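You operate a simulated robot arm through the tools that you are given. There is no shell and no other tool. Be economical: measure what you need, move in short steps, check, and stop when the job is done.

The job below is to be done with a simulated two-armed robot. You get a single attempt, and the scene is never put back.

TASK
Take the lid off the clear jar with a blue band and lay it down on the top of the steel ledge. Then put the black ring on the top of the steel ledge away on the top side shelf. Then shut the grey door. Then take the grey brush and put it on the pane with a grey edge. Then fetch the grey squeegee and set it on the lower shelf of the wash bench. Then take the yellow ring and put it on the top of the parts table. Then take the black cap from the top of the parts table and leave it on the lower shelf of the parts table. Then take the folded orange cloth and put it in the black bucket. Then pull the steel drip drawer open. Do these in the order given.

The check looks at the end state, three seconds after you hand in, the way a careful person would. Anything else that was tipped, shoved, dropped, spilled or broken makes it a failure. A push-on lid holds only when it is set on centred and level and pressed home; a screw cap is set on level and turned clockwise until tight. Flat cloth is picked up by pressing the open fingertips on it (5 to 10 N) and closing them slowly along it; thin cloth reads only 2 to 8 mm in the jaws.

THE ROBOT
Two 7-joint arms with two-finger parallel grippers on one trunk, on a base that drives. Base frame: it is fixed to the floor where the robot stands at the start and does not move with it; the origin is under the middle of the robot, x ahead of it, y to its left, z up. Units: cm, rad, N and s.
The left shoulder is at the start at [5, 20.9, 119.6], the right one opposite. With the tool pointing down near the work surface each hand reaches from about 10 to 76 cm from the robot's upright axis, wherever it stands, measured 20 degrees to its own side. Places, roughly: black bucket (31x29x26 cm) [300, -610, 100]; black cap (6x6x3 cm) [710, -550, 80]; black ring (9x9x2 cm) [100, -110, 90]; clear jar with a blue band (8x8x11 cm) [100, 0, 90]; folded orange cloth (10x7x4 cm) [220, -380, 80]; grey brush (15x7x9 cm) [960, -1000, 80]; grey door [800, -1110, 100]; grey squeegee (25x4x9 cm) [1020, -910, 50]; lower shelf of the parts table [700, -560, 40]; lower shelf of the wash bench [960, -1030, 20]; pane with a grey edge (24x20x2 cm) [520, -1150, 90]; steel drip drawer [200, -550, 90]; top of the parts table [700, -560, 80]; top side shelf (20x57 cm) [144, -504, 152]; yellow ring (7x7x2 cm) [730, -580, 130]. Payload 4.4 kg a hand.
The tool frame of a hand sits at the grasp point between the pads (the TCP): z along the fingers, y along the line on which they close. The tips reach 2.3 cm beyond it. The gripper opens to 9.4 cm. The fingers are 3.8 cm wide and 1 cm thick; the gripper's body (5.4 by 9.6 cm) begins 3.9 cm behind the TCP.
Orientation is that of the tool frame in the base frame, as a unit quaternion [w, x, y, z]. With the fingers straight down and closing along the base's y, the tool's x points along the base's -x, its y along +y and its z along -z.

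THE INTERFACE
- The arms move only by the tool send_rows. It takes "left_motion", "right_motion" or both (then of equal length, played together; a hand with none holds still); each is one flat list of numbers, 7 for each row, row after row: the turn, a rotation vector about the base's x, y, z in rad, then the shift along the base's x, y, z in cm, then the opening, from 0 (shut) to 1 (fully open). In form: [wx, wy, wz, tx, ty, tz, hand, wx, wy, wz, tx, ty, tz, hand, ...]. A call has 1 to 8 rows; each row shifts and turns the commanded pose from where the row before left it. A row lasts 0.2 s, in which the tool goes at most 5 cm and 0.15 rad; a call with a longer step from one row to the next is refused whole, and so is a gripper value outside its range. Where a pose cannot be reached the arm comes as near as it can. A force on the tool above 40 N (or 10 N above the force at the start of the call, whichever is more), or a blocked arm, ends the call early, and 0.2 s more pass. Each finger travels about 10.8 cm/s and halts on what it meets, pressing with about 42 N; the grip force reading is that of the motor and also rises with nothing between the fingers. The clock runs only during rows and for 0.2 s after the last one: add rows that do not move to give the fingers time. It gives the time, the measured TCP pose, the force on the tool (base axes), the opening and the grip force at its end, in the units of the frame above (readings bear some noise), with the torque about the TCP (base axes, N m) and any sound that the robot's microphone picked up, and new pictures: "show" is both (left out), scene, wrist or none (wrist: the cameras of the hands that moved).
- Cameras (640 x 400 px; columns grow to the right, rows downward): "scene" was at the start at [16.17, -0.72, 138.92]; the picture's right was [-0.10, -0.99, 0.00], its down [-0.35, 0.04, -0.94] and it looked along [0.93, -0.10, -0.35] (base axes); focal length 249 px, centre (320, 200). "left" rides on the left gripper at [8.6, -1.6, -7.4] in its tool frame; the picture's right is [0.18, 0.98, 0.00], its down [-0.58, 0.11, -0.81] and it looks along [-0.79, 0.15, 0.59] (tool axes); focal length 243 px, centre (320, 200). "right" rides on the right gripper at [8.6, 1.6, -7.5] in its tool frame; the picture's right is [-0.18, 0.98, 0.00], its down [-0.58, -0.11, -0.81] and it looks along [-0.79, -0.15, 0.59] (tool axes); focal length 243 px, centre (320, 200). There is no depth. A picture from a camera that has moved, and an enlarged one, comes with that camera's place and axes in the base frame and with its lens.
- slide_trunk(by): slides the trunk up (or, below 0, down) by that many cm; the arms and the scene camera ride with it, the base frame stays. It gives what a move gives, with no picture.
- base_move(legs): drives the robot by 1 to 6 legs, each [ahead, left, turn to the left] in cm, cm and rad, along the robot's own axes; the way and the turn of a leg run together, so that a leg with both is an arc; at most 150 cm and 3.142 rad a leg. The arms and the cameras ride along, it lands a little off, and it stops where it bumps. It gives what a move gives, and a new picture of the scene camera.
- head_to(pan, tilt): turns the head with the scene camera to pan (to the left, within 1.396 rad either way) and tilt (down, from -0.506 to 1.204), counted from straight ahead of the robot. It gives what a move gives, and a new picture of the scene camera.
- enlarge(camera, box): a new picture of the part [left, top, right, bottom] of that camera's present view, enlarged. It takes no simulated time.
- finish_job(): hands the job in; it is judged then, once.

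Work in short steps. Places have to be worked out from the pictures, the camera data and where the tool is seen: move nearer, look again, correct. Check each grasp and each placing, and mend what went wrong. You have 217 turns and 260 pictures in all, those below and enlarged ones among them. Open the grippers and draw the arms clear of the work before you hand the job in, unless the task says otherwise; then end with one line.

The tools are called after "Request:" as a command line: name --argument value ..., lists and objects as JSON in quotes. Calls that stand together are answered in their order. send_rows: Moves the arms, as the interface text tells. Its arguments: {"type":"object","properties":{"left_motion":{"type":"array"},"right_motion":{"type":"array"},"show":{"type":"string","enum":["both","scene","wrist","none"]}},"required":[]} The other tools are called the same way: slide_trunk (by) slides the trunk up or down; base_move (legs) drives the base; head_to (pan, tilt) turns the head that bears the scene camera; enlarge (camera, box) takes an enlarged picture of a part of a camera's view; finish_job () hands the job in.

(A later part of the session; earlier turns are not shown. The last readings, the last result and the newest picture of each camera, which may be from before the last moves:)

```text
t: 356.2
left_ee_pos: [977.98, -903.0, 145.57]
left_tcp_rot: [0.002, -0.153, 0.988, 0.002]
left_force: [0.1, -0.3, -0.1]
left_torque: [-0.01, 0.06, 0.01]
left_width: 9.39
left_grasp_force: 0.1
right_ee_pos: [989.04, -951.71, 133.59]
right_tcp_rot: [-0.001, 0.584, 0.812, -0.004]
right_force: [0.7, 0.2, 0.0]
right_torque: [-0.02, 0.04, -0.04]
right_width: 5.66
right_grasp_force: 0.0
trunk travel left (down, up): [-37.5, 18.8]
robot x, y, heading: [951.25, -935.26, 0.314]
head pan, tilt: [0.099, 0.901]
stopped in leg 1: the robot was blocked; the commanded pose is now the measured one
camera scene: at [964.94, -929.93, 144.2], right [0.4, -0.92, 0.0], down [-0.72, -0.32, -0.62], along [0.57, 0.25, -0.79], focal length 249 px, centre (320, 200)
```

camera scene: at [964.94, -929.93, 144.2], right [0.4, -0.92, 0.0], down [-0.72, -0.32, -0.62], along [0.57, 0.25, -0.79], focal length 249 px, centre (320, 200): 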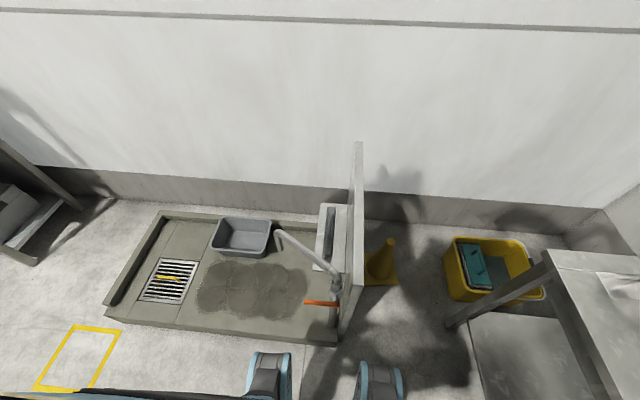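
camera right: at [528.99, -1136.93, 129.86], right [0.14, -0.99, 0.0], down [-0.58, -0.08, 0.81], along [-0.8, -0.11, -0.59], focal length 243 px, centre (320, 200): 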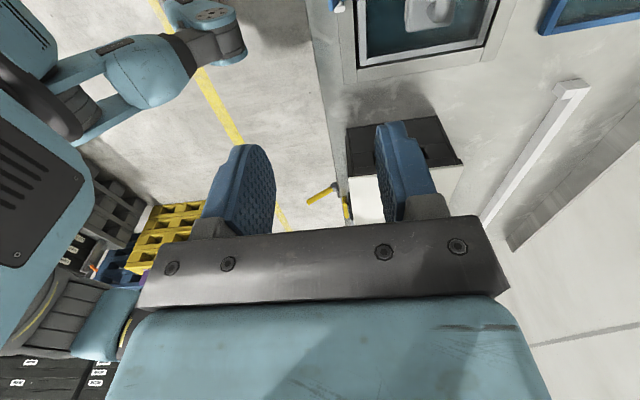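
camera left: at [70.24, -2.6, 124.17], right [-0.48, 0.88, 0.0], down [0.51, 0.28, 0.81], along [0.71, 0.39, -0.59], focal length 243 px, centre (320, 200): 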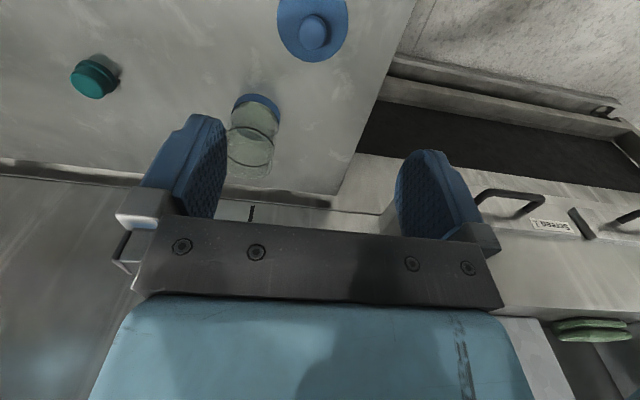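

Base touched the basin curb; I back off 1.5 cm, then bring the left hand over the squeegee at a safe height.

Request:
base_move --legs '[[-1.5, 0, 0]]'

Request:
send_rows --left_motion '[0, 0, 0, 4.7, -0.95, 0, 1, 0, 0, 0, 4.7, -0.95, 0, 1, 0, 0, 0, 4.7, -0.95, 0, 1, 0, 0, 0, 4.7, -0.95, 0, 1, 0, 0, 0, 4.7, -0.95, 0, 1, 0, 0, 0, 4.7, -0.95, 0, 1, 0, 0, 0, 4.7, -0.95, 0, 1, 0, 0, 0, 4.7, -0.95, 0, 1]' --show "none"

Request:
send_rows --left_motion '[0, 0, 0, 4, -0.8, -2, 1, 0, 0, 0, 0, 0, -4.8, 1, 0, 0, 0, 0, 0, -4.8, 1, 0, 0, 0, 0, 0, -4.8, 1, 0, 0, 0, 0, 0, -4.8, 1, 0, 0, 0, 0, 0, -4.8, 1, 0, 0, 0, 0, 0, -4.8, 1, 0, 0, 0, 0, 0, -4.8, 1]' --show "both"

```text
t: 356.9
left_ee_pos: [976.33, -903.56, 145.76]
left_tcp_rot: [0.001, -0.154, 0.988, 0.003]
left_force: [0.2, 0.5, -0.5]
left_torque: [0.0, -0.02, 0.0]
left_width: 9.39
left_grasp_force: 0.1
right_ee_pos: [987.5, -952.24, 133.65]
right_tcp_rot: [-0.001, 0.584, 0.812, -0.003]
right_force: [0.3, -0.5, 0.2]
right_torque: [-0.02, 0.03, -0.01]
right_width: 5.63
right_grasp_force: 0.1
trunk travel left (down, up): [-37.5, 18.8]
robot x, y, heading: [950.16, -936.09, 0.315]
head pan, tilt: [0.099, 0.901]
camera scene: at [963.39, -930.44, 144.23], right [0.4, -0.92, 0.0], down [-0.72, -0.31, -0.62], along [0.57, 0.25, -0.78], focal length 249 px, centre (320, 200)
```

scene: 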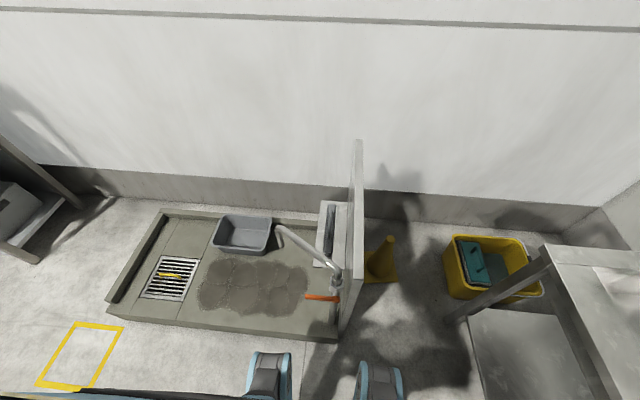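

```text
t: 358.8
left_ee_pos: [1014.0, -911.49, 145.66]
left_tcp_rot: [0.002, -0.154, 0.988, 0.003]
left_force: [-0.3, -0.2, 0.3]
left_torque: [0.03, 0.03, -0.02]
left_width: 9.4
left_grasp_force: 0.0
right_ee_pos: [987.6, -952.53, 133.6]
right_tcp_rot: [-0.002, 0.584, 0.812, -0.002]
right_force: [-0.2, -0.8, -0.3]
right_torque: [0.01, 0.02, -0.04]
right_width: 5.62
right_grasp_force: 0.1
trunk travel left (down, up): [-37.5, 18.8]
robot x, y, heading: [949.55, -935.73, 0.314]
head pan, tilt: [0.099, 0.901]
```

```text
t: 360.6
left_ee_pos: [1017.79, -912.01, 110.05]
left_tcp_rot: [0.003, -0.154, 0.988, 0.002]
left_force: [1.1, 0.0, -0.1]
left_torque: [-0.02, -0.03, -0.02]
left_width: 9.39
left_grasp_force: 0.0
right_ee_pos: [987.34, -952.39, 133.62]
right_tcp_rot: [0.0, 0.584, 0.812, -0.004]
right_force: [0.6, -0.3, -0.3]
right_torque: [-0.01, 0.0, -0.02]
right_width: 5.63
right_grasp_force: 0.2
trunk travel left (down, up): [-37.5, 18.8]
robot x, y, heading: [949.5, -935.81, 0.318]
head pan, tilt: [0.099, 0.901]
camera scene: at [963.24, -930.45, 144.26], right [0.4, -0.92, 0.0], down [-0.72, -0.31, -0.62], along [0.57, 0.25, -0.78], focal length 249 px, centre (320, 200)
camera left: at [1010.02, -916.25, 117.4], right [-0.47, 0.88, 0.0], down [0.52, 0.28, 0.81], along [0.71, 0.39, -0.59], focal length 243 px, centre (320, 200)
```

scene: 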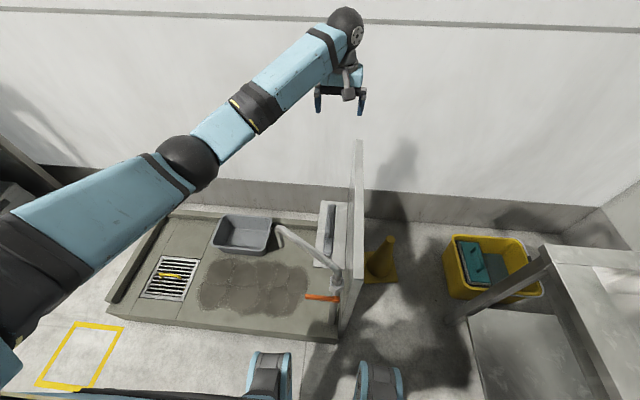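
left: 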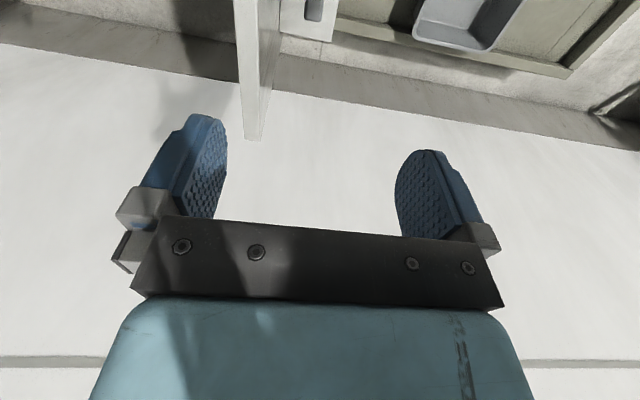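

Above the squeegee; I descend to z≈85 and check.

Request:
send_rows --left_motion '[0, 0, 0, 0, 0, -4.8, 1, 0, 0, 0, 0, 0, -4.8, 1, 0, 0, 0, 0, 0, -4.8, 1, 0, 0, 0, 0, 0, -4.8, 1, 0, 0, 0, 0, 0, -4.8, 1, 0, 0, 0, 0, 0, 0, 1]' --show "both"

```text
t: 361.9
left_ee_pos: [1017.93, -912.03, 86.1]
left_tcp_rot: [0.003, -0.154, 0.988, 0.003]
left_force: [0.4, -0.6, 0.3]
left_torque: [0.04, 0.01, -0.03]
left_width: 9.4
left_grasp_force: 0.0
right_ee_pos: [987.26, -952.34, 133.71]
right_tcp_rot: [0.0, 0.585, 0.811, -0.001]
right_force: [-0.7, 0.0, -0.2]
right_torque: [-0.01, 0.0, 0.03]
right_width: 5.64
right_grasp_force: 0.0
trunk travel left (down, up): [-37.5, 18.8]
robot x, y, heading: [949.56, -935.95, 0.317]
head pan, tilt: [0.099, 0.901]
camera scene: at [963.15, -930.49, 144.26], right [0.4, -0.92, 0.0], down [-0.72, -0.31, -0.62], along [0.57, 0.25, -0.78], focal length 249 px, centre (320, 200)
camera left: at [1010.06, -916.31, 93.4], right [-0.47, 0.88, 0.0], down [0.52, 0.28, 0.81], along [0.71, 0.39, -0.59], focal length 243 px, centre (320, 200)
```

scene: 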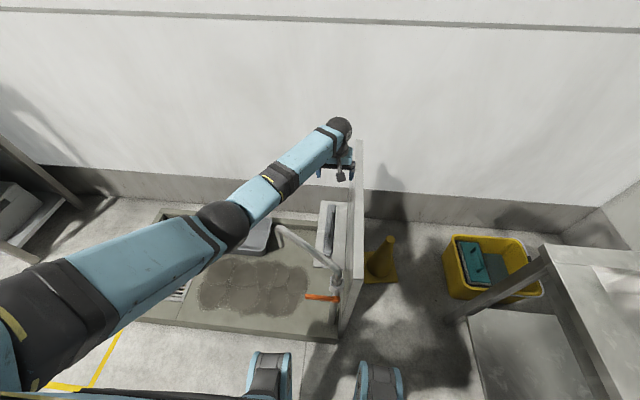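
left: 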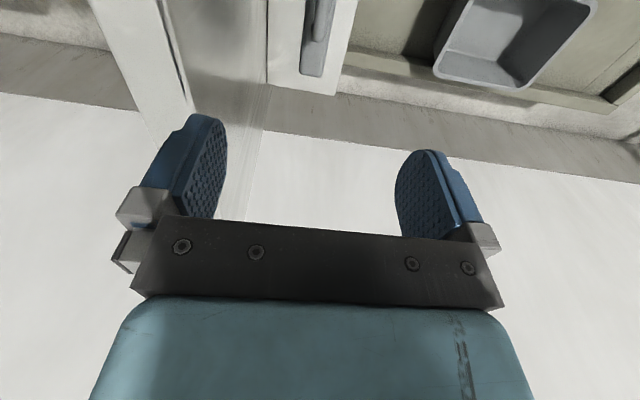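

The squeegee's handle is about n 692, L -1178.3. I narrow the fingers, correct slightly, and descend to z 63.

Request:
send_rows --left_motion '[0, 0, 0, 0.75, 0.85, 0, 0.6, 0, 0, 0, 0, 0, -4.8, 0.6, 0, 0, 0, 0, 0, -4.8, 0.6, 0, 0, 0, 0, 0, -4.8, 0.6, 0, 0, 0, 0, 0, -4.8, 0.6, 0, 0, 0, 0, 0, -3.8, 0.6, 0, 0, 0, 0, 0, 0, 0.6]' --show "both"

Request:
enlarge --camera "scene" --box '[240, 140, 380, 300]'

```text
t: 363.6
left_ee_pos: [1014.5, -910.92, 68.76]
left_tcp_rot: [0.003, -0.153, 0.988, 0.003]
left_force: [-0.5, 0.1, 0.0]
left_torque: [-0.01, -0.03, 0.03]
left_width: 5.66
left_grasp_force: 0.0
left hand out of reach, approached as far as the arm can: row 4, 5, 6
right_ee_pos: [987.3, -952.35, 133.64]
right_tcp_rot: [0.0, 0.585, 0.811, -0.002]
right_force: [0.6, 0.2, 0.4]
right_torque: [0.02, 0.02, -0.03]
right_width: 5.65
right_grasp_force: 0.1
trunk travel left (down, up): [-37.5, 18.8]
robot x, y, heading: [949.92, -936.04, 0.314]
head pan, tilt: [0.099, 0.901]
camera scene: at [963.16, -930.46, 144.26], right [0.4, -0.92, 0.0], down [-0.72, -0.31, -0.62], along [0.57, 0.25, -0.78], focal length 249 px, centre (320, 200)
camera left: at [1006.71, -915.19, 76.09], right [-0.47, 0.88, 0.0], down [0.52, 0.28, 0.81], along [0.71, 0.39, -0.59], focal length 243 px, centre (320, 200)
```

scene: 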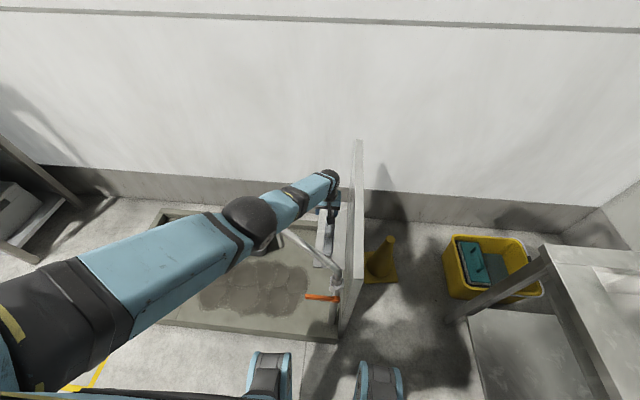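
left: 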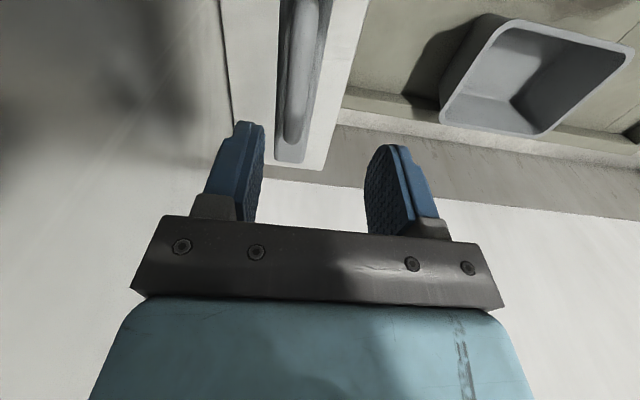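

```text
2.50 times, centred on (310, 220) of scene
camera zoom: at [963.16, -930.46, 144.26], right [0.4, -0.92, 0.0], down [-0.72, -0.31, -0.62], along [0.57, 0.25, -0.78], focal length 623 px, centre (345, 150)
```

zoom: 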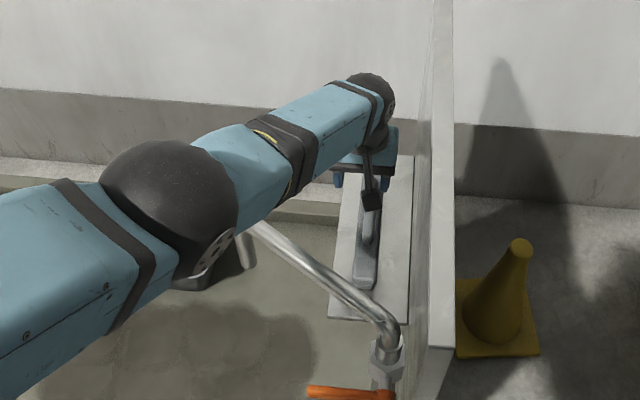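

Arm is near full stretch; lowering the trunk brings the hand down. I lower 6 cm and correct 1.4 cm toward the panel.

Request:
slide_trunk --by -6

Request:
send_rows --left_motion '[0, 0, 0, 0.9, -0.8, 0, 0.6, 0, 0, 0, 0.9, -0.3, 0, 0.6, 0, 0, 0, 0, 0, 0, 0.6]' --show "wrist"

```text
t: 364.6
left_ee_pos: [1014.42, -911.06, 62.76]
left_tcp_rot: [0.004, -0.154, 0.988, 0.003]
left_force: [1.1, 0.5, 0.8]
left_torque: [0.0, -0.03, 0.02]
left_width: 5.64
left_grasp_force: 0.0
right_ee_pos: [987.36, -952.39, 127.75]
right_tcp_rot: [0.0, 0.584, 0.812, -0.001]
right_force: [0.1, -0.5, 0.6]
right_torque: [-0.01, -0.03, -0.01]
right_width: 5.66
right_grasp_force: 0.0
trunk travel left (down, up): [-31.5, 24.8]
robot x, y, heading: [949.58, -935.75, 0.314]
head pan, tilt: [0.099, 0.901]
```

```text
t: 365.4
left_ee_pos: [1014.52, -910.91, 62.75]
left_tcp_rot: [0.003, -0.154, 0.988, 0.003]
left_force: [-0.1, -0.1, -0.1]
left_torque: [0.01, 0.02, 0.01]
left_width: 5.64
left_grasp_force: 0.0
left hand out of reach, approached as far as the arm can: row 1, 2
right_ee_pos: [987.35, -952.38, 127.64]
right_tcp_rot: [0.0, 0.585, 0.811, -0.002]
right_force: [-0.2, -0.8, -0.6]
right_torque: [0.02, 0.03, 0.0]
right_width: 5.64
right_grasp_force: 0.0
trunk travel left (down, up): [-31.5, 24.8]
robot x, y, heading: [949.7, -936.07, 0.315]
head pan, tilt: [0.099, 0.901]
camera left: at [1006.73, -915.21, 70.11], right [-0.47, 0.88, 0.0], down [0.52, 0.28, 0.81], along [0.71, 0.39, -0.59], focal length 243 px, centre (320, 200)
```

left: 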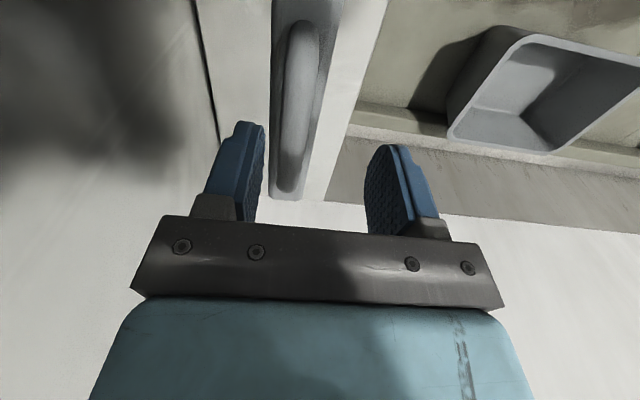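

Still at the reach limit; I raise the hand relative to the body by 9 cm with the correction, then lower the trunk 11.

Request:
send_rows --left_motion '[0, 0, 0, 0, 0, 4.5, 0.6, 0, 0, 0, 0, 0, 4.5, 0.6, 0, 0, 0, 0.7, -0.6, 0, 0.6, 0, 0, 0, 0, 0, 0, 0.6]' --show "none"

Request:
slide_trunk --by -11

Request:
send_rows --left_motion '[0, 0, 0, 0, 0, 0, 0.6]' --show "wrist"

```text
t: 366.4
left_ee_pos: [1015.16, -911.56, 71.87]
left_tcp_rot: [0.003, -0.154, 0.988, 0.003]
left_force: [-0.4, 0.6, 0.0]
left_torque: [-0.01, 0.02, 0.0]
left_width: 5.64
left_grasp_force: 0.1
right_ee_pos: [987.31, -952.32, 127.76]
right_tcp_rot: [0.0, 0.585, 0.811, -0.002]
right_force: [0.0, -0.3, 0.4]
right_torque: [-0.04, -0.01, 0.02]
right_width: 5.65
right_grasp_force: 0.2
trunk travel left (down, up): [-31.5, 24.8]
robot x, y, heading: [949.77, -935.95, 0.314]
head pan, tilt: [0.099, 0.901]
```

```text
t: 367.8
left_ee_pos: [1016.09, -911.45, 64.71]
left_tcp_rot: [0.031, -0.154, 0.988, 0.005]
left_force: [-0.7, -0.3, 0.5]
left_torque: [-0.04, -0.01, -0.02]
left_width: 5.62
left_grasp_force: 0.0
right_ee_pos: [985.78, -952.92, 117.43]
right_tcp_rot: [0.005, 0.583, 0.812, 0.007]
right_force: [0.6, 0.5, -0.3]
right_torque: [0.01, -0.02, -0.02]
right_width: 5.64
right_grasp_force: 0.1
trunk travel left (down, up): [-20.5, 35.8]
robot x, y, heading: [949.34, -935.77, 0.315]
head pan, tilt: [0.099, 0.901]
```

```text
t: 368.4
left_ee_pos: [1016.98, -911.53, 64.89]
left_tcp_rot: [0.037, -0.153, 0.988, 0.004]
left_force: [-0.2, 0.0, 0.0]
left_torque: [-0.04, 0.01, 0.0]
left_width: 5.66
left_grasp_force: 0.0
right_ee_pos: [986.35, -952.68, 116.88]
right_tcp_rot: [0.001, 0.583, 0.812, 0.003]
right_force: [0.4, -0.5, 0.2]
right_torque: [0.01, -0.03, 0.04]
right_width: 5.63
right_grasp_force: 0.1
trunk travel left (down, up): [-20.5, 35.8]
robot x, y, heading: [949.46, -935.96, 0.316]
head pan, tilt: [0.099, 0.901]
stopped in row 1 (left hand): the arm was blocked; the commanded pose is now the measured one
camera left: at [1008.72, -915.76, 71.6], right [-0.47, 0.88, -0.02], down [0.46, 0.26, 0.85], along [0.75, 0.39, -0.53], focal length 243 px, centre (320, 200)
```

left: 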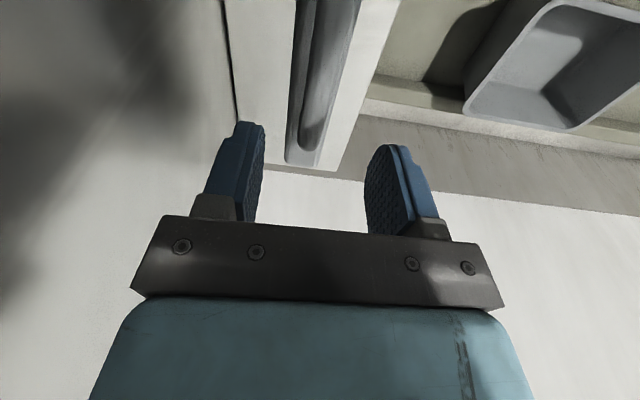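

The left arm is touching something (probably the spout). I raise the trunk back and look.

Request:
slide_trunk --by 8

Request:
head_to --pan 0.25 --tilt 0.9

Request:
enlarge --camera "scene" --box '[200, 100, 460, 300]'

```text
t: 369.5
left_ee_pos: [1016.92, -911.16, 71.02]
left_tcp_rot: [0.021, -0.154, 0.988, 0.003]
left_force: [0.8, 0.2, 0.2]
left_torque: [0.0, 0.01, -0.02]
left_width: 5.64
left_grasp_force: 0.0
right_ee_pos: [987.34, -952.38, 124.67]
right_tcp_rot: [0.0, 0.584, 0.812, -0.002]
right_force: [-0.1, 0.9, -0.6]
right_torque: [0.01, -0.03, 0.01]
right_width: 5.66
right_grasp_force: 0.0
trunk travel left (down, up): [-28.5, 27.8]
robot x, y, heading: [950.05, -936.08, 0.31]
head pan, tilt: [0.099, 0.901]
```

```text
t: 370.2
left_ee_pos: [1016.76, -911.11, 71.16]
left_tcp_rot: [0.022, -0.154, 0.988, 0.005]
left_force: [0.3, 0.3, 0.5]
left_torque: [0.0, 0.0, 0.01]
left_width: 5.66
left_grasp_force: 0.2
right_ee_pos: [987.38, -952.37, 124.6]
right_tcp_rot: [0.0, 0.584, 0.812, -0.002]
right_force: [-0.8, 0.2, -0.6]
right_torque: [0.02, -0.01, 0.0]
right_width: 5.62
right_grasp_force: 0.1
trunk travel left (down, up): [-28.5, 27.8]
robot x, y, heading: [949.72, -935.99, 0.313]
head pan, tilt: [0.25, 0.901]
camera scene: at [962.64, -929.48, 135.26], right [0.53, -0.85, 0.0], down [-0.66, -0.42, -0.62], along [0.53, 0.33, -0.78], focal length 249 px, centre (320, 200)
```

scene: 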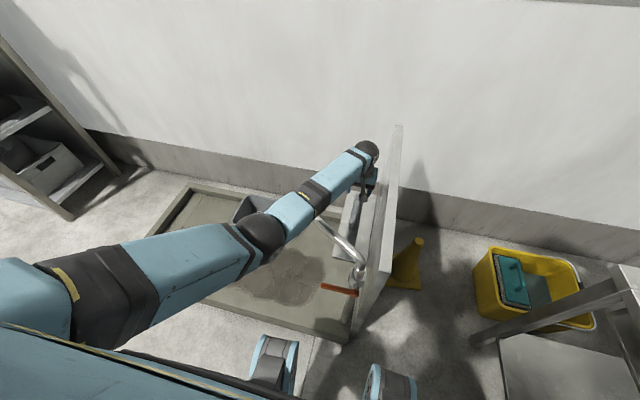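

```text
2.00 times, centred on (330, 200) of scene
camera zoom: at [962.64, -929.48, 135.26], right [0.53, -0.85, 0.0], down [-0.66, -0.42, -0.62], along [0.53, 0.33, -0.78], focal length 498 px, centre (300, 200)
```

zoom: 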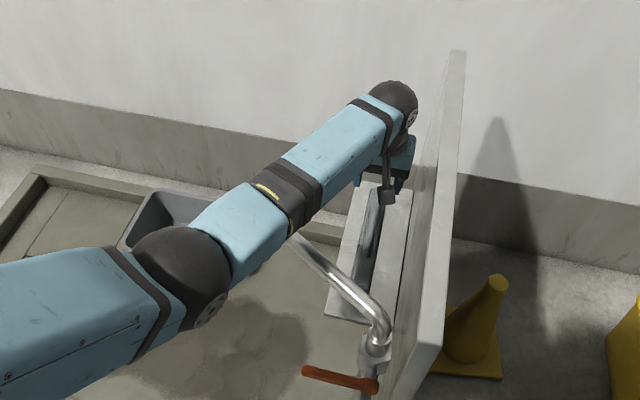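

The forearm rests over the spout, which blocks further descent. I withdraw and will approach with the robot facing along the wall (so the forearm runs clear of the spout).

Request:
send_rows --left_motion '[-0.017, 0.042, 0, 0, 0, 4.5, 0.6, 0, 0, 0, 0, 0, 4.8, 0.6, 0, 0, 0, 0, 0, 4.8, 0.6, 0, 0, 0, 0, 0, 4.8, 0.6, 0, 0, 0, -2, -0.6, 4, 0.6, 0, 0, 0, -3, -1, 3.5, 0.6, 0, 0, 0, -3, -1, 3.5, 0.6, 0, 0, 0, -3, -1, 3.5, 0.6]' --show "none"

Request:
send_rows --left_motion '[0, 0, 0, -4.4, -1.4, 0, 0.6, 0, 0, 0, -4.4, -1.4, 0, 0.6, 0, 0, 0, -4.4, -1.4, 0, 0.6]' --show "scene"

Request:
enlarge --camera "scene" --box '[250, 150, 430, 310]'

```text
t: 372.0
left_ee_pos: [1005.74, -914.77, 104.39]
left_tcp_rot: [-0.001, -0.154, 0.988, -0.001]
left_force: [-0.3, -0.5, -0.1]
left_torque: [-0.02, -0.01, -0.03]
left_width: 5.64
left_grasp_force: 0.1
right_ee_pos: [987.32, -952.36, 124.71]
right_tcp_rot: [-0.001, 0.583, 0.812, -0.002]
right_force: [-0.3, -0.4, 0.2]
right_torque: [-0.02, -0.01, -0.02]
right_width: 5.67
right_grasp_force: 0.1
trunk travel left (down, up): [-28.5, 27.8]
robot x, y, heading: [949.6, -936.1, 0.316]
head pan, tilt: [0.25, 0.901]
```

```text
t: 372.8
left_ee_pos: [992.49, -918.94, 104.58]
left_tcp_rot: [0.0, -0.154, 0.988, -0.002]
left_force: [-0.1, 0.0, 0.1]
left_torque: [0.01, 0.0, 0.03]
left_width: 5.63
left_grasp_force: 0.0
right_ee_pos: [987.23, -952.39, 124.77]
right_tcp_rot: [0.0, 0.583, 0.812, -0.002]
right_force: [0.6, 0.0, 0.5]
right_torque: [0.01, 0.01, -0.02]
right_width: 5.66
right_grasp_force: 0.1
trunk travel left (down, up): [-28.5, 27.8]
robot x, y, heading: [949.79, -936.06, 0.317]
head pan, tilt: [0.25, 0.901]
camera scene: at [962.55, -929.49, 135.27], right [0.53, -0.85, 0.0], down [-0.66, -0.42, -0.62], along [0.53, 0.33, -0.78], focal length 249 px, centre (320, 200)
```

scene: 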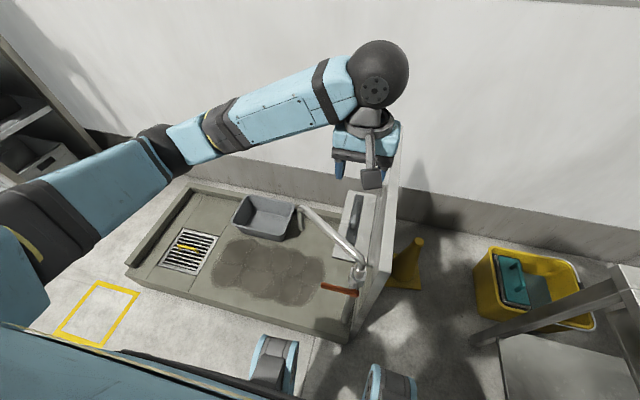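

```text
2.50 times, centred on (340, 230) of scene
camera zoom: at [962.55, -929.49, 135.27], right [0.53, -0.85, 0.0], down [-0.66, -0.42, -0.62], along [0.53, 0.33, -0.78], focal length 623 px, centre (270, 125)
```

zoom: 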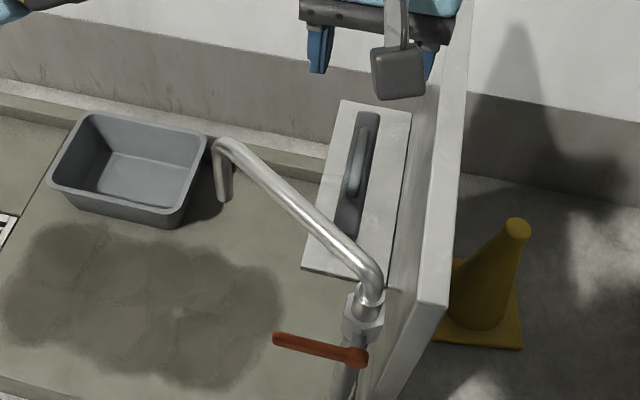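

Triangulating again, the spout actually lies in the plane n≈668 rising to z≈82 at L≈-1160. Facing along the wall from L≈-1125, the left arm can go around its tip. I reposition the base.

Request:
base_move --legs '[[-22, 0, 0], [0, 56, 0], [0, 0, -1.5]]'

Request:
head_to --pan 0.8 --tilt 0.8

```text
t: 383.2
left_ee_pos: [931.36, -930.72, 104.34]
left_tcp_rot: [-0.002, 0.558, 0.83, -0.002]
left_force: [-0.4, 0.2, -0.7]
left_torque: [0.02, -0.01, -0.03]
left_width: 5.64
left_grasp_force: 0.1
right_ee_pos: [897.73, -928.14, 124.7]
right_tcp_rot: [-0.002, 0.979, 0.202, -0.001]
right_force: [-0.2, -0.5, -0.3]
right_torque: [0.0, -0.01, -0.01]
right_width: 5.64
right_grasp_force: 0.1
trunk travel left (down, up): [-28.5, 27.8]
robot x, y, heading: [911.24, -889.24, -1.172]
head pan, tilt: [0.25, 0.901]
camera scene: at [918.46, -901.24, 135.26], right [-0.8, -0.6, 0.0], down [-0.47, 0.63, -0.62], along [0.37, -0.5, -0.78], focal length 249 px, centre (320, 200)
```

scene: 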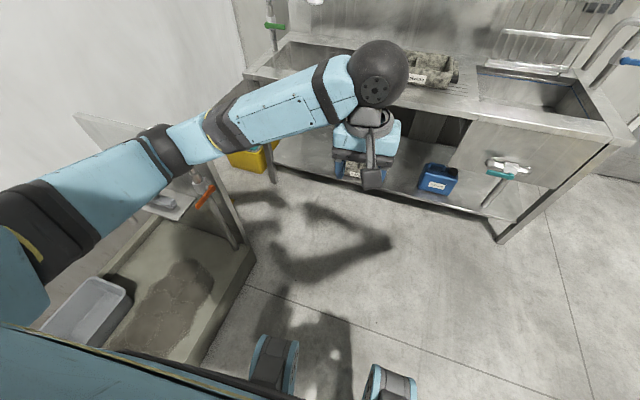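

```text
t: 384.2
left_ee_pos: [931.5, -930.73, 104.38]
left_tcp_rot: [0.0, 0.557, 0.83, -0.001]
left_force: [-0.2, -0.5, -0.1]
left_torque: [0.03, 0.05, -0.01]
left_width: 5.64
left_grasp_force: 0.2
right_ee_pos: [897.74, -928.12, 124.71]
right_tcp_rot: [-0.001, 0.98, 0.201, -0.002]
right_force: [0.1, 0.3, 0.1]
right_torque: [-0.02, 0.03, 0.03]
right_width: 5.62
right_grasp_force: 0.0
trunk travel left (down, up): [-28.5, 27.8]
robot x, y, heading: [910.91, -888.95, -1.169]
head pan, tilt: [0.799, 0.799]
camera scene: at [921.43, -898.18, 136.05], right [-0.37, -0.93, 0.0], down [-0.67, 0.26, -0.7], along [0.65, -0.26, -0.72], focal length 249 px, centre (320, 200)
```

scene: 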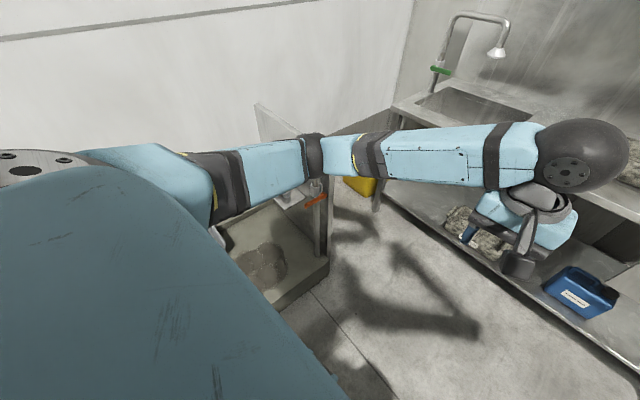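

I shift the base 20 cm toward the basin, then turn the left gripper +1.49 rad while moving it over the squeegee at a safe height.

Request:
base_move --legs '[[2, 19, 0]]'

Request:
send_rows --left_motion '[0, 0, 0.149, 0, 0, 3, 0.6, 0, 0, 0.149, 0, 0, 3, 0.6, 0, 0, 0.149, 3.5, 0, 1, 0.6, 0, 0, 0.149, 3.5, 0, 1, 0.6, 0, 0, 0.149, 3.5, 0.5, 0, 0.6, 0, 0, 0.149, 4, 1, 0, 0.6, 0, 0, 0.149, 4, 1, 0, 0.6, 0, 0, 0.149, 4, 1, 0, 0.6]' --show "none"

```text
t: 386.5
left_ee_pos: [949.76, -925.21, 104.36]
left_tcp_rot: [-0.001, 0.557, 0.83, -0.002]
left_force: [-1.0, 0.4, 0.8]
left_torque: [0.0, 0.01, 0.03]
left_width: 5.63
left_grasp_force: 0.0
right_ee_pos: [916.17, -922.61, 124.73]
right_tcp_rot: [-0.002, 0.98, 0.201, -0.001]
right_force: [-0.6, 0.2, 0.2]
right_torque: [0.02, 0.0, 0.02]
right_width: 5.65
right_grasp_force: 0.1
trunk travel left (down, up): [-28.5, 27.8]
robot x, y, heading: [929.28, -883.76, -1.175]
head pan, tilt: [0.799, 0.799]
camera scene: at [939.71, -892.72, 136.05], right [-0.37, -0.93, 0.0], down [-0.67, 0.26, -0.7], along [0.65, -0.26, -0.72], focal length 249 px, centre (320, 200)
```

scene: 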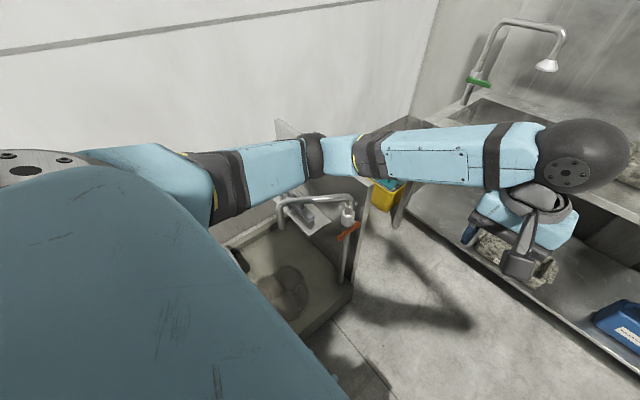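

```text
t: 388.3
left_ee_pos: [972.26, -921.73, 112.44]
left_tcp_rot: [0.0, -0.007, 1.0, -0.002]
left_force: [0.6, -0.3, 0.2]
left_torque: [0.01, 0.04, -0.03]
left_width: 5.63
left_grasp_force: 0.0
right_ee_pos: [916.1, -922.51, 124.73]
right_tcp_rot: [-0.001, 0.98, 0.201, -0.002]
right_force: [0.4, -0.3, 0.5]
right_torque: [0.01, 0.0, -0.03]
right_width: 5.65
right_grasp_force: 0.1
trunk travel left (down, up): [-28.5, 27.8]
robot x, y, heading: [929.59, -883.71, -1.174]
head pan, tilt: [0.799, 0.799]
```

Good so far. I continue to above the squeegee at [1018,-911].

Request:
send_rows --left_motion '[0, 0, 0.149, 4.6, 1.05, 0, 0.6, 0, 0, 0.149, 4.6, 1.05, 0, 0.6, 0, 0, 0, 4.6, 1.05, 0, 0.6, 0, 0, 0, 4.6, 1.05, 0, 0.6, 0, 0, 0, 4.6, 1.05, 0, 0.6, 0, 0, 0, 4.6, 1.05, 0, 0.6, 0, 0, 0, 4.6, 1.05, 0, 0.6, 0, 0, 0, 4.6, 1.05, 0, 0.6]' --show "none"

Request:
send_rows --left_motion '[0, 0, 0, 4.5, 1.05, 0, 0.6, 0, 0, 0, 4.5, 1.05, 0, 0.6, 0, 0, 0, 0, 0, 0, 0.6]' --show "both"

```text
t: 390.1
left_ee_pos: [1009.22, -913.22, 112.31]
left_tcp_rot: [-0.001, -0.154, 0.988, -0.002]
left_force: [-0.3, 0.2, -0.6]
left_torque: [-0.01, 0.03, -0.02]
left_width: 5.63
left_grasp_force: 0.1
right_ee_pos: [916.1, -922.71, 124.59]
right_tcp_rot: [-0.001, 0.98, 0.201, -0.002]
right_force: [0.2, -0.7, 0.5]
right_torque: [-0.03, 0.0, 0.0]
right_width: 5.65
right_grasp_force: 0.0
trunk travel left (down, up): [-28.5, 27.8]
robot x, y, heading: [929.62, -883.71, -1.176]
head pan, tilt: [0.799, 0.799]
```

```text
t: 390.9
left_ee_pos: [1017.94, -911.31, 112.52]
left_tcp_rot: [0.001, -0.154, 0.988, 0.0]
left_force: [0.0, -0.5, -0.1]
left_torque: [0.02, -0.05, 0.02]
left_width: 5.65
left_grasp_force: 0.1
right_ee_pos: [915.88, -922.72, 124.74]
right_tcp_rot: [-0.002, 0.98, 0.201, 0.0]
right_force: [0.2, 1.2, 0.2]
right_torque: [-0.02, 0.0, -0.01]
right_width: 5.61
right_grasp_force: 0.0
trunk travel left (down, up): [-28.5, 27.8]
robot x, y, heading: [929.11, -883.83, -1.184]
head pan, tilt: [0.799, 0.799]
camera scene: at [939.64, -892.71, 136.06], right [-0.37, -0.93, 0.0], down [-0.67, 0.26, -0.7], along [0.65, -0.26, -0.72], focal length 249 px, centre (320, 200)
camera left: at [1010.26, -915.45, 119.93], right [-0.47, 0.88, 0.0], down [0.52, 0.28, 0.81], along [0.71, 0.38, -0.59], focal length 243 px, centre (320, 200)
```

scene: 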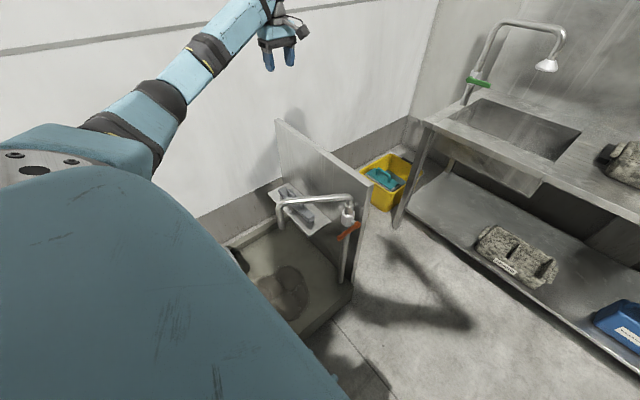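
left: 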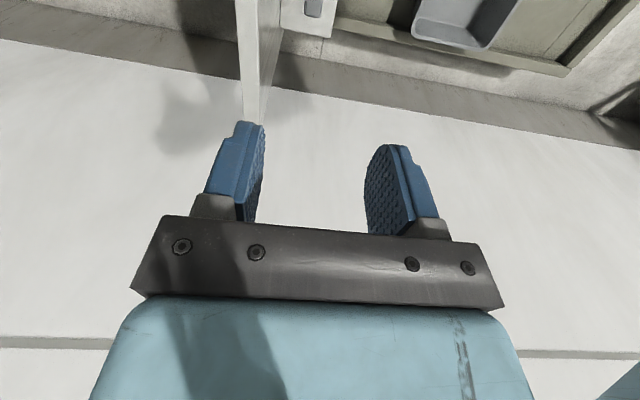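

The arm now comes around behind the spout. I lower the trunk by 26 cm, then descend.

Request:
slide_trunk --by -26

Request:
send_rows --left_motion '[0, 0, 0, 0, 0, -4, 0.6, 0, 0, 0, 0, 0, -4, 0.6, 0, 0, 0, 0, 0, -4, 0.6, 0, 0, 0, 0, 0, -4, 0.6, 0, 0, 0, 0, 0, -4, 0.6, 0, 0, 0, 0, 0, 0, 0.6]' --show "both"

```text
t: 393.5
left_ee_pos: [1018.05, -911.42, 86.39]
left_tcp_rot: [0.0, -0.153, 0.988, -0.001]
left_force: [0.5, -0.2, -0.6]
left_torque: [-0.02, 0.03, 0.02]
left_width: 5.63
left_grasp_force: 0.0
right_ee_pos: [915.88, -922.71, 98.63]
right_tcp_rot: [-0.001, 0.98, 0.201, -0.002]
right_force: [-0.6, -1.1, -0.1]
right_torque: [0.0, -0.03, -0.02]
right_width: 5.64
right_grasp_force: 0.0
trunk travel left (down, up): [-2.5, 53.8]
robot x, y, heading: [929.34, -883.45, -1.177]
head pan, tilt: [0.799, 0.799]
```

```text
t: 394.9
left_ee_pos: [1018.05, -911.3, 66.67]
left_tcp_rot: [0.001, -0.154, 0.988, -0.001]
left_force: [-0.9, -0.5, -0.1]
left_torque: [-0.01, 0.0, 0.01]
left_width: 5.64
left_grasp_force: 0.1
right_ee_pos: [915.98, -922.71, 98.74]
right_tcp_rot: [-0.002, 0.98, 0.201, -0.001]
right_force: [-0.1, -0.3, 0.0]
right_torque: [-0.02, -0.01, 0.0]
right_width: 5.63
right_grasp_force: 0.0
trunk travel left (down, up): [-2.5, 53.8]
robot x, y, heading: [929.35, -883.5, -1.177]
head pan, tilt: [0.799, 0.799]
camera scene: at [939.69, -892.73, 110.05], right [-0.37, -0.93, 0.0], down [-0.67, 0.26, -0.7], along [0.65, -0.26, -0.72], focal length 249 px, centre (320, 200)
camera left: at [1010.29, -915.43, 73.99], right [-0.47, 0.88, 0.0], down [0.52, 0.28, 0.81], along [0.71, 0.38, -0.59], focal length 243 px, centre (320, 200)
```

scene: 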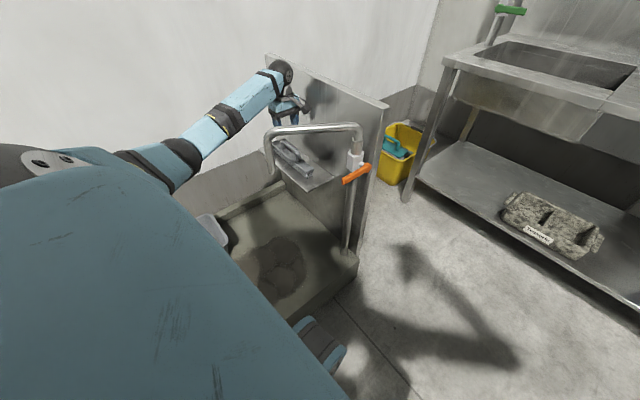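
left: 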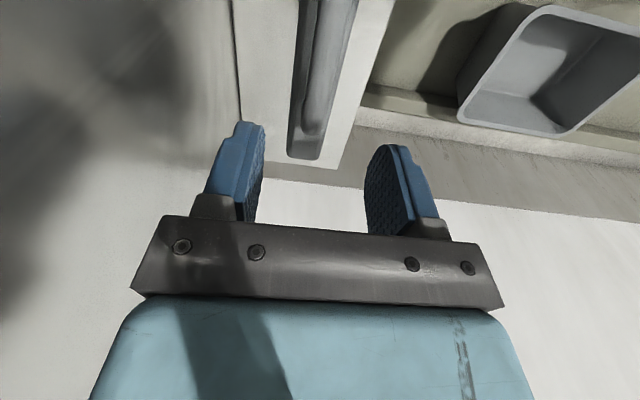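

Aligned with the handle bar (est. bar z≈58, body top ≈54). I descend to z 57.7 and close.

Request:
send_rows --left_motion '[0, 0, 0, 0, 0, -4, 0.6, 0, 0, 0, 0, 0, -3, 0.6, 0, 0, 0, 0, 0, -1, 0.6, 0, 0, 0, 0, 0, -1, 0.6, 0, 0, 0, 0, 0, 0, 0.3, 0, 0, 0, 0, 0, 0, 0.1, 0, 0, 0, 0, 0, 0, 0, 0, 0, 0, 0, 0, 0, 0]' --show "both"

```text
t: 396.7
left_ee_pos: [1017.97, -911.26, 57.52]
left_tcp_rot: [0.0, -0.154, 0.988, -0.002]
left_force: [0.4, 0.3, -0.1]
left_torque: [0.02, 0.0, 0.1]
left_width: 1.71
left_grasp_force: 42.4
right_ee_pos: [915.98, -922.63, 98.7]
right_tcp_rot: [-0.001, 0.98, 0.201, -0.001]
right_force: [-0.4, 0.2, 0.6]
right_torque: [0.0, -0.02, -0.02]
right_width: 5.63
right_grasp_force: 0.1
trunk travel left (down, up): [-2.5, 53.8]
robot x, y, heading: [929.58, -883.96, -1.178]
head pan, tilt: [0.799, 0.799]
camera scene: at [939.7, -892.72, 110.05], right [-0.37, -0.93, 0.0], down [-0.67, 0.26, -0.7], along [0.65, -0.26, -0.72], focal length 249 px, centre (320, 200)
camera left: at [1010.26, -915.37, 64.91], right [-0.47, 0.88, 0.0], down [0.52, 0.28, 0.81], along [0.71, 0.38, -0.59], focal length 243 px, centre (320, 200)
```

scene: 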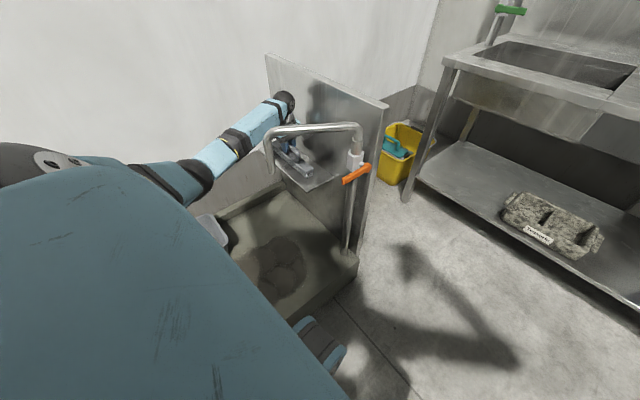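
left: 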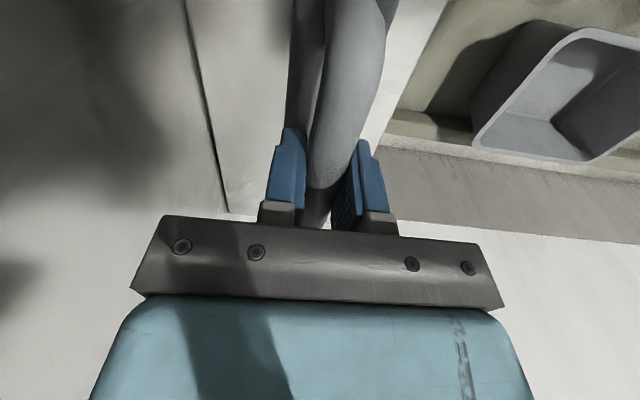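

Gripped (1.7 cm). I lift straight up 36 cm.

Request:
send_rows --left_motion '[0, 0, 0, 0, 0, 3, 0, 0, 0, 0, 0, 0, 4.7, 0, 0, 0, 0, 0, 0, 4.7, 0, 0, 0, 0, 0, 0, 4.7, 0, 0, 0, 0, 0, 0, 4.7, 0, 0, 0, 0, 0, 0, 4.7, 0, 0, 0, 0, 0, 0, 4.7, 0, 0, 0, 0, 0, 0, 4.7, 0]' --show "both"

```text
t: 398.5
left_ee_pos: [1018.02, -911.09, 93.43]
left_tcp_rot: [-0.001, -0.155, 0.988, -0.002]
left_force: [-0.3, 0.4, -1.8]
left_torque: [0.03, -0.01, 0.0]
left_width: 1.69
left_grasp_force: 41.9
right_ee_pos: [916.11, -922.69, 98.69]
right_tcp_rot: [-0.002, 0.98, 0.201, 0.0]
right_force: [-0.3, 0.0, 0.5]
right_torque: [-0.02, -0.03, 0.0]
right_width: 5.63
right_grasp_force: 0.0
trunk travel left (down, up): [-2.5, 53.8]
robot x, y, heading: [929.39, -883.75, -1.175]
head pan, tilt: [0.799, 0.799]
camera scene: at [939.63, -892.71, 110.05], right [-0.37, -0.93, 0.0], down [-0.67, 0.26, -0.7], along [0.65, -0.26, -0.72], focal length 249 px, centre (320, 200)
camera left: at [1010.24, -915.17, 100.87], right [-0.48, 0.88, 0.0], down [0.52, 0.28, 0.81], along [0.71, 0.38, -0.59], focal length 243 px, centre (320, 200)
```

scene: 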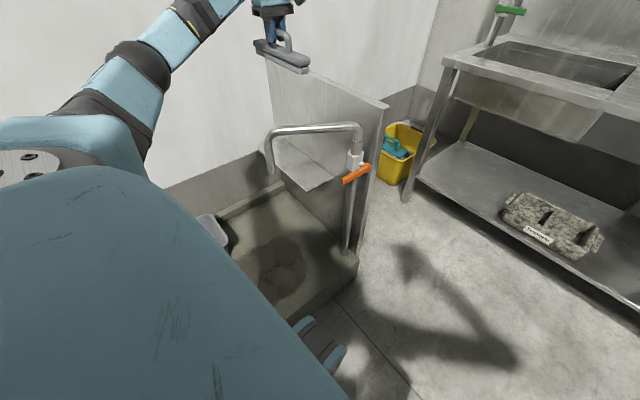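
left: 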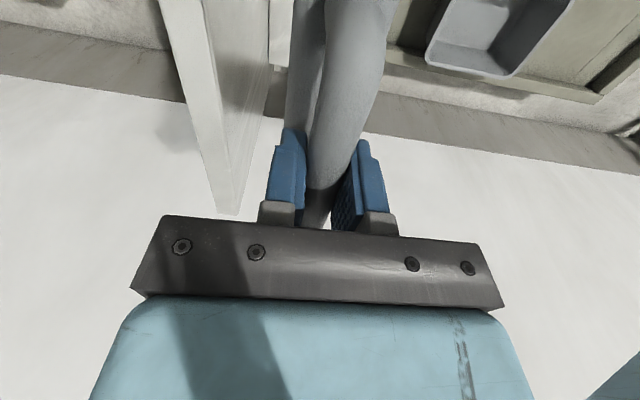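

Squeegee lifted. The shelf's free place is at the left end (n≈634–668, front edge L≈-1244). I raise it a bit and bring the hand in front of me, clear of the panel.

Request:
send_rows --left_motion '[0, 0, 0, 0, 0, 4.5, 0, 0, 0, 0, 0, 0, 4.5, 0, 0, 0, 0, -4.6, -1.5, 0, 0, 0, 0, 0, -4.6, -1.5, 0, 0, 0, 0, 0, -4.6, -1.5, 0, 0, 0, 0, 0, -4.6, -1.5, 0, 0, 0, 0, 0, -4.6, -1.5, 0, 0, 0, 0, 0, -4.6, -1.5, 0, 0]' --show "none"

Request:
send_rows --left_motion '[0, 0, 0, -4.6, -1.5, 0, 0, 0, 0, 0, -4.6, -1.5, 0, 0, 0, 0, 0, -4.6, -1.5, 0, 0, 0, 0, 0, -4.6, -1.5, 0, 0]' --show "none"

Request:
base_move --legs '[[0, 0, -0.083], [20, -5, 0]]'

```text
t: 400.3
left_ee_pos: [990.36, -920.29, 102.31]
left_tcp_rot: [0.001, -0.155, 0.988, -0.002]
left_force: [0.1, 0.4, -2.1]
left_torque: [-0.02, -0.05, -0.02]
left_width: 1.7
left_grasp_force: 42.6
right_ee_pos: [915.91, -922.67, 98.69]
right_tcp_rot: [-0.002, 0.98, 0.201, -0.001]
right_force: [0.4, -0.1, 0.2]
right_torque: [0.03, 0.0, -0.04]
right_width: 5.66
right_grasp_force: 0.0
trunk travel left (down, up): [-2.5, 53.8]
robot x, y, heading: [929.3, -883.74, -1.18]
head pan, tilt: [0.799, 0.799]
```

```text
t: 401.3
left_ee_pos: [971.89, -926.49, 102.14]
left_tcp_rot: [0.001, -0.154, 0.988, -0.002]
left_force: [-1.0, -0.6, -2.1]
left_torque: [-0.02, -0.04, 0.0]
left_width: 1.7
left_grasp_force: 42.1
right_ee_pos: [915.97, -922.69, 98.71]
right_tcp_rot: [-0.003, 0.98, 0.201, -0.001]
right_force: [-0.1, -1.0, -0.1]
right_torque: [0.01, -0.03, 0.01]
right_width: 5.64
right_grasp_force: 0.1
trunk travel left (down, up): [-2.5, 53.8]
robot x, y, heading: [929.5, -883.42, -1.178]
head pan, tilt: [0.799, 0.799]
```

```text
t: 403.4
left_ee_pos: [969.79, -950.28, 102.19]
left_tcp_rot: [0.001, -0.113, 0.994, -0.002]
left_force: [-0.6, 0.2, -1.2]
left_torque: [-0.02, -0.04, 0.0]
left_width: 1.72
left_grasp_force: 42.4
right_ee_pos: [914.24, -941.97, 98.7]
right_tcp_rot: [-0.002, 0.987, 0.162, -0.001]
right_force: [-0.3, 0.6, -0.5]
right_torque: [0.0, -0.02, 0.03]
right_width: 5.65
right_grasp_force: 0.0
trunk travel left (down, up): [-2.5, 53.8]
robot x, y, heading: [930.84, -904.47, -1.259]
head pan, tilt: [0.799, 0.799]
camera scene: at [940.39, -914.16, 110.04], right [-0.44, -0.9, 0.0], down [-0.64, 0.32, -0.7], along [0.62, -0.31, -0.72], focal length 249 px, centre (320, 200)
```

scene: 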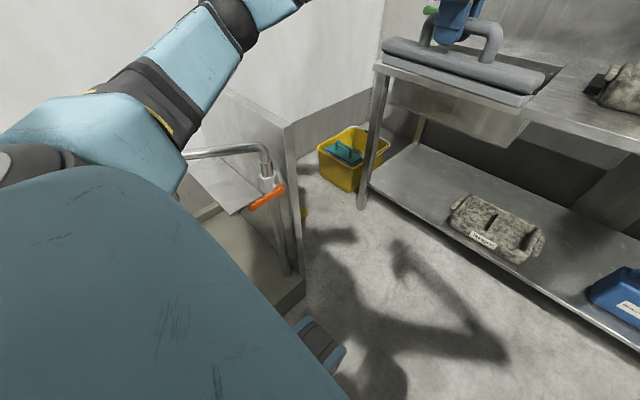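

I tuck the squeegee hand (n≈651), drive 33 cm nearer so the elbow will hang beyond the panel, then lower in front of the bench.

Request:
send_rows --left_motion '[0, 0, 0.083, 2.57, 3.14, 0, 0, 0, 0, 0, 2.57, 3.14, 0, 0, 0, 0, 0, 2.57, 3.14, 0, 0, 0, 0, 0, 2.57, 3.14, 0, 0, 0, 0, 0, 2.57, 3.14, 0, 0]' --show "none"

Request:
base_move --legs '[[33, 0, 0]]'

Request:
head_to --pan 0.6 --tilt 0.6

```text
t: 404.6
left_ee_pos: [982.61, -934.47, 102.16]
left_tcp_rot: [0.0, -0.154, 0.988, -0.001]
left_force: [-0.2, 0.5, -2.9]
left_torque: [0.03, 0.0, -0.02]
left_width: 1.72
left_grasp_force: 41.9
right_ee_pos: [914.38, -941.9, 98.66]
right_tcp_rot: [-0.002, 0.987, 0.161, -0.001]
right_force: [-0.1, -0.7, -0.6]
right_torque: [-0.03, 0.01, 0.01]
right_width: 5.63
right_grasp_force: 0.0
trunk travel left (down, up): [-2.5, 53.8]
robot x, y, heading: [930.75, -904.42, -1.261]
head pan, tilt: [0.799, 0.799]
```

```text
t: 406.8
left_ee_pos: [992.42, -966.0, 102.22]
left_tcp_rot: [0.0, -0.154, 0.988, -0.002]
left_force: [0.4, -0.4, -2.4]
left_torque: [0.0, -0.03, 0.0]
left_width: 1.71
left_grasp_force: 42.0
right_ee_pos: [924.06, -973.12, 98.78]
right_tcp_rot: [-0.003, 0.987, 0.159, -0.001]
right_force: [1.0, 0.1, -0.1]
right_torque: [0.01, -0.01, -0.01]
right_width: 5.62
right_grasp_force: 0.1
trunk travel left (down, up): [-2.5, 53.8]
robot x, y, heading: [941.04, -935.45, -1.261]
head pan, tilt: [0.799, 0.799]
camera scene: at [950.35, -945.26, 110.04], right [-0.45, -0.9, 0.0], down [-0.64, 0.32, -0.7], along [0.62, -0.31, -0.72], focal length 249 px, centre (320, 200)
```

scene: 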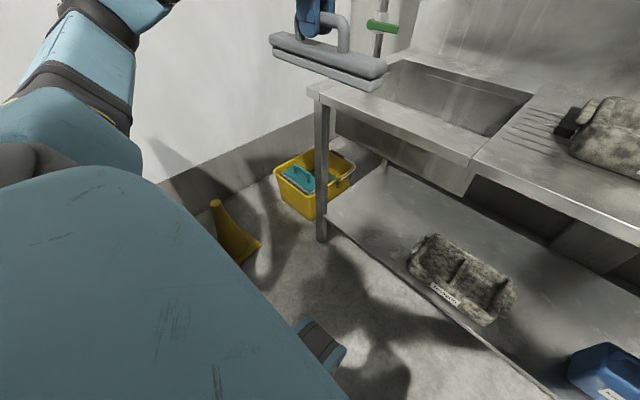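

```text
t: 407.6
left_ee_pos: [992.46, -965.84, 102.12]
left_tcp_rot: [0.001, -0.153, 0.988, -0.002]
left_force: [-0.4, -0.2, -2.7]
left_torque: [0.01, 0.01, 0.03]
left_width: 1.71
left_grasp_force: 42.0
right_ee_pos: [924.23, -973.1, 98.74]
right_tcp_rot: [-0.001, 0.987, 0.16, -0.001]
right_force: [-0.4, 0.2, 0.7]
right_torque: [0.0, -0.02, -0.02]
right_width: 5.64
right_grasp_force: 0.0
trunk travel left (down, up): [-2.5, 53.8]
robot x, y, heading: [940.81, -935.66, -1.26]
head pan, tilt: [0.6, 0.6]
camera scene: at [950.1, -947.05, 111.73], right [-0.61, -0.79, 0.0], down [-0.45, 0.35, -0.82], along [0.65, -0.51, -0.57], focal length 249 px, centre (320, 200)
```

scene: 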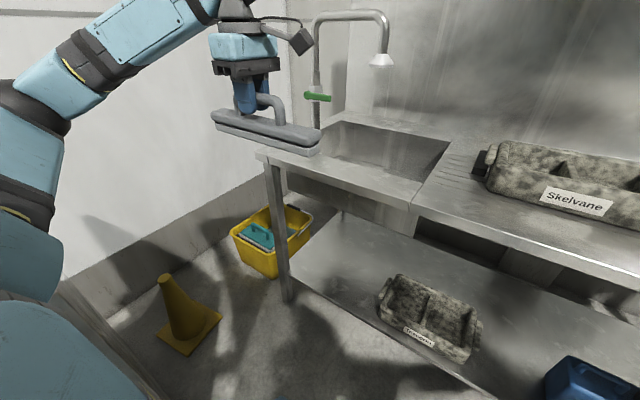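

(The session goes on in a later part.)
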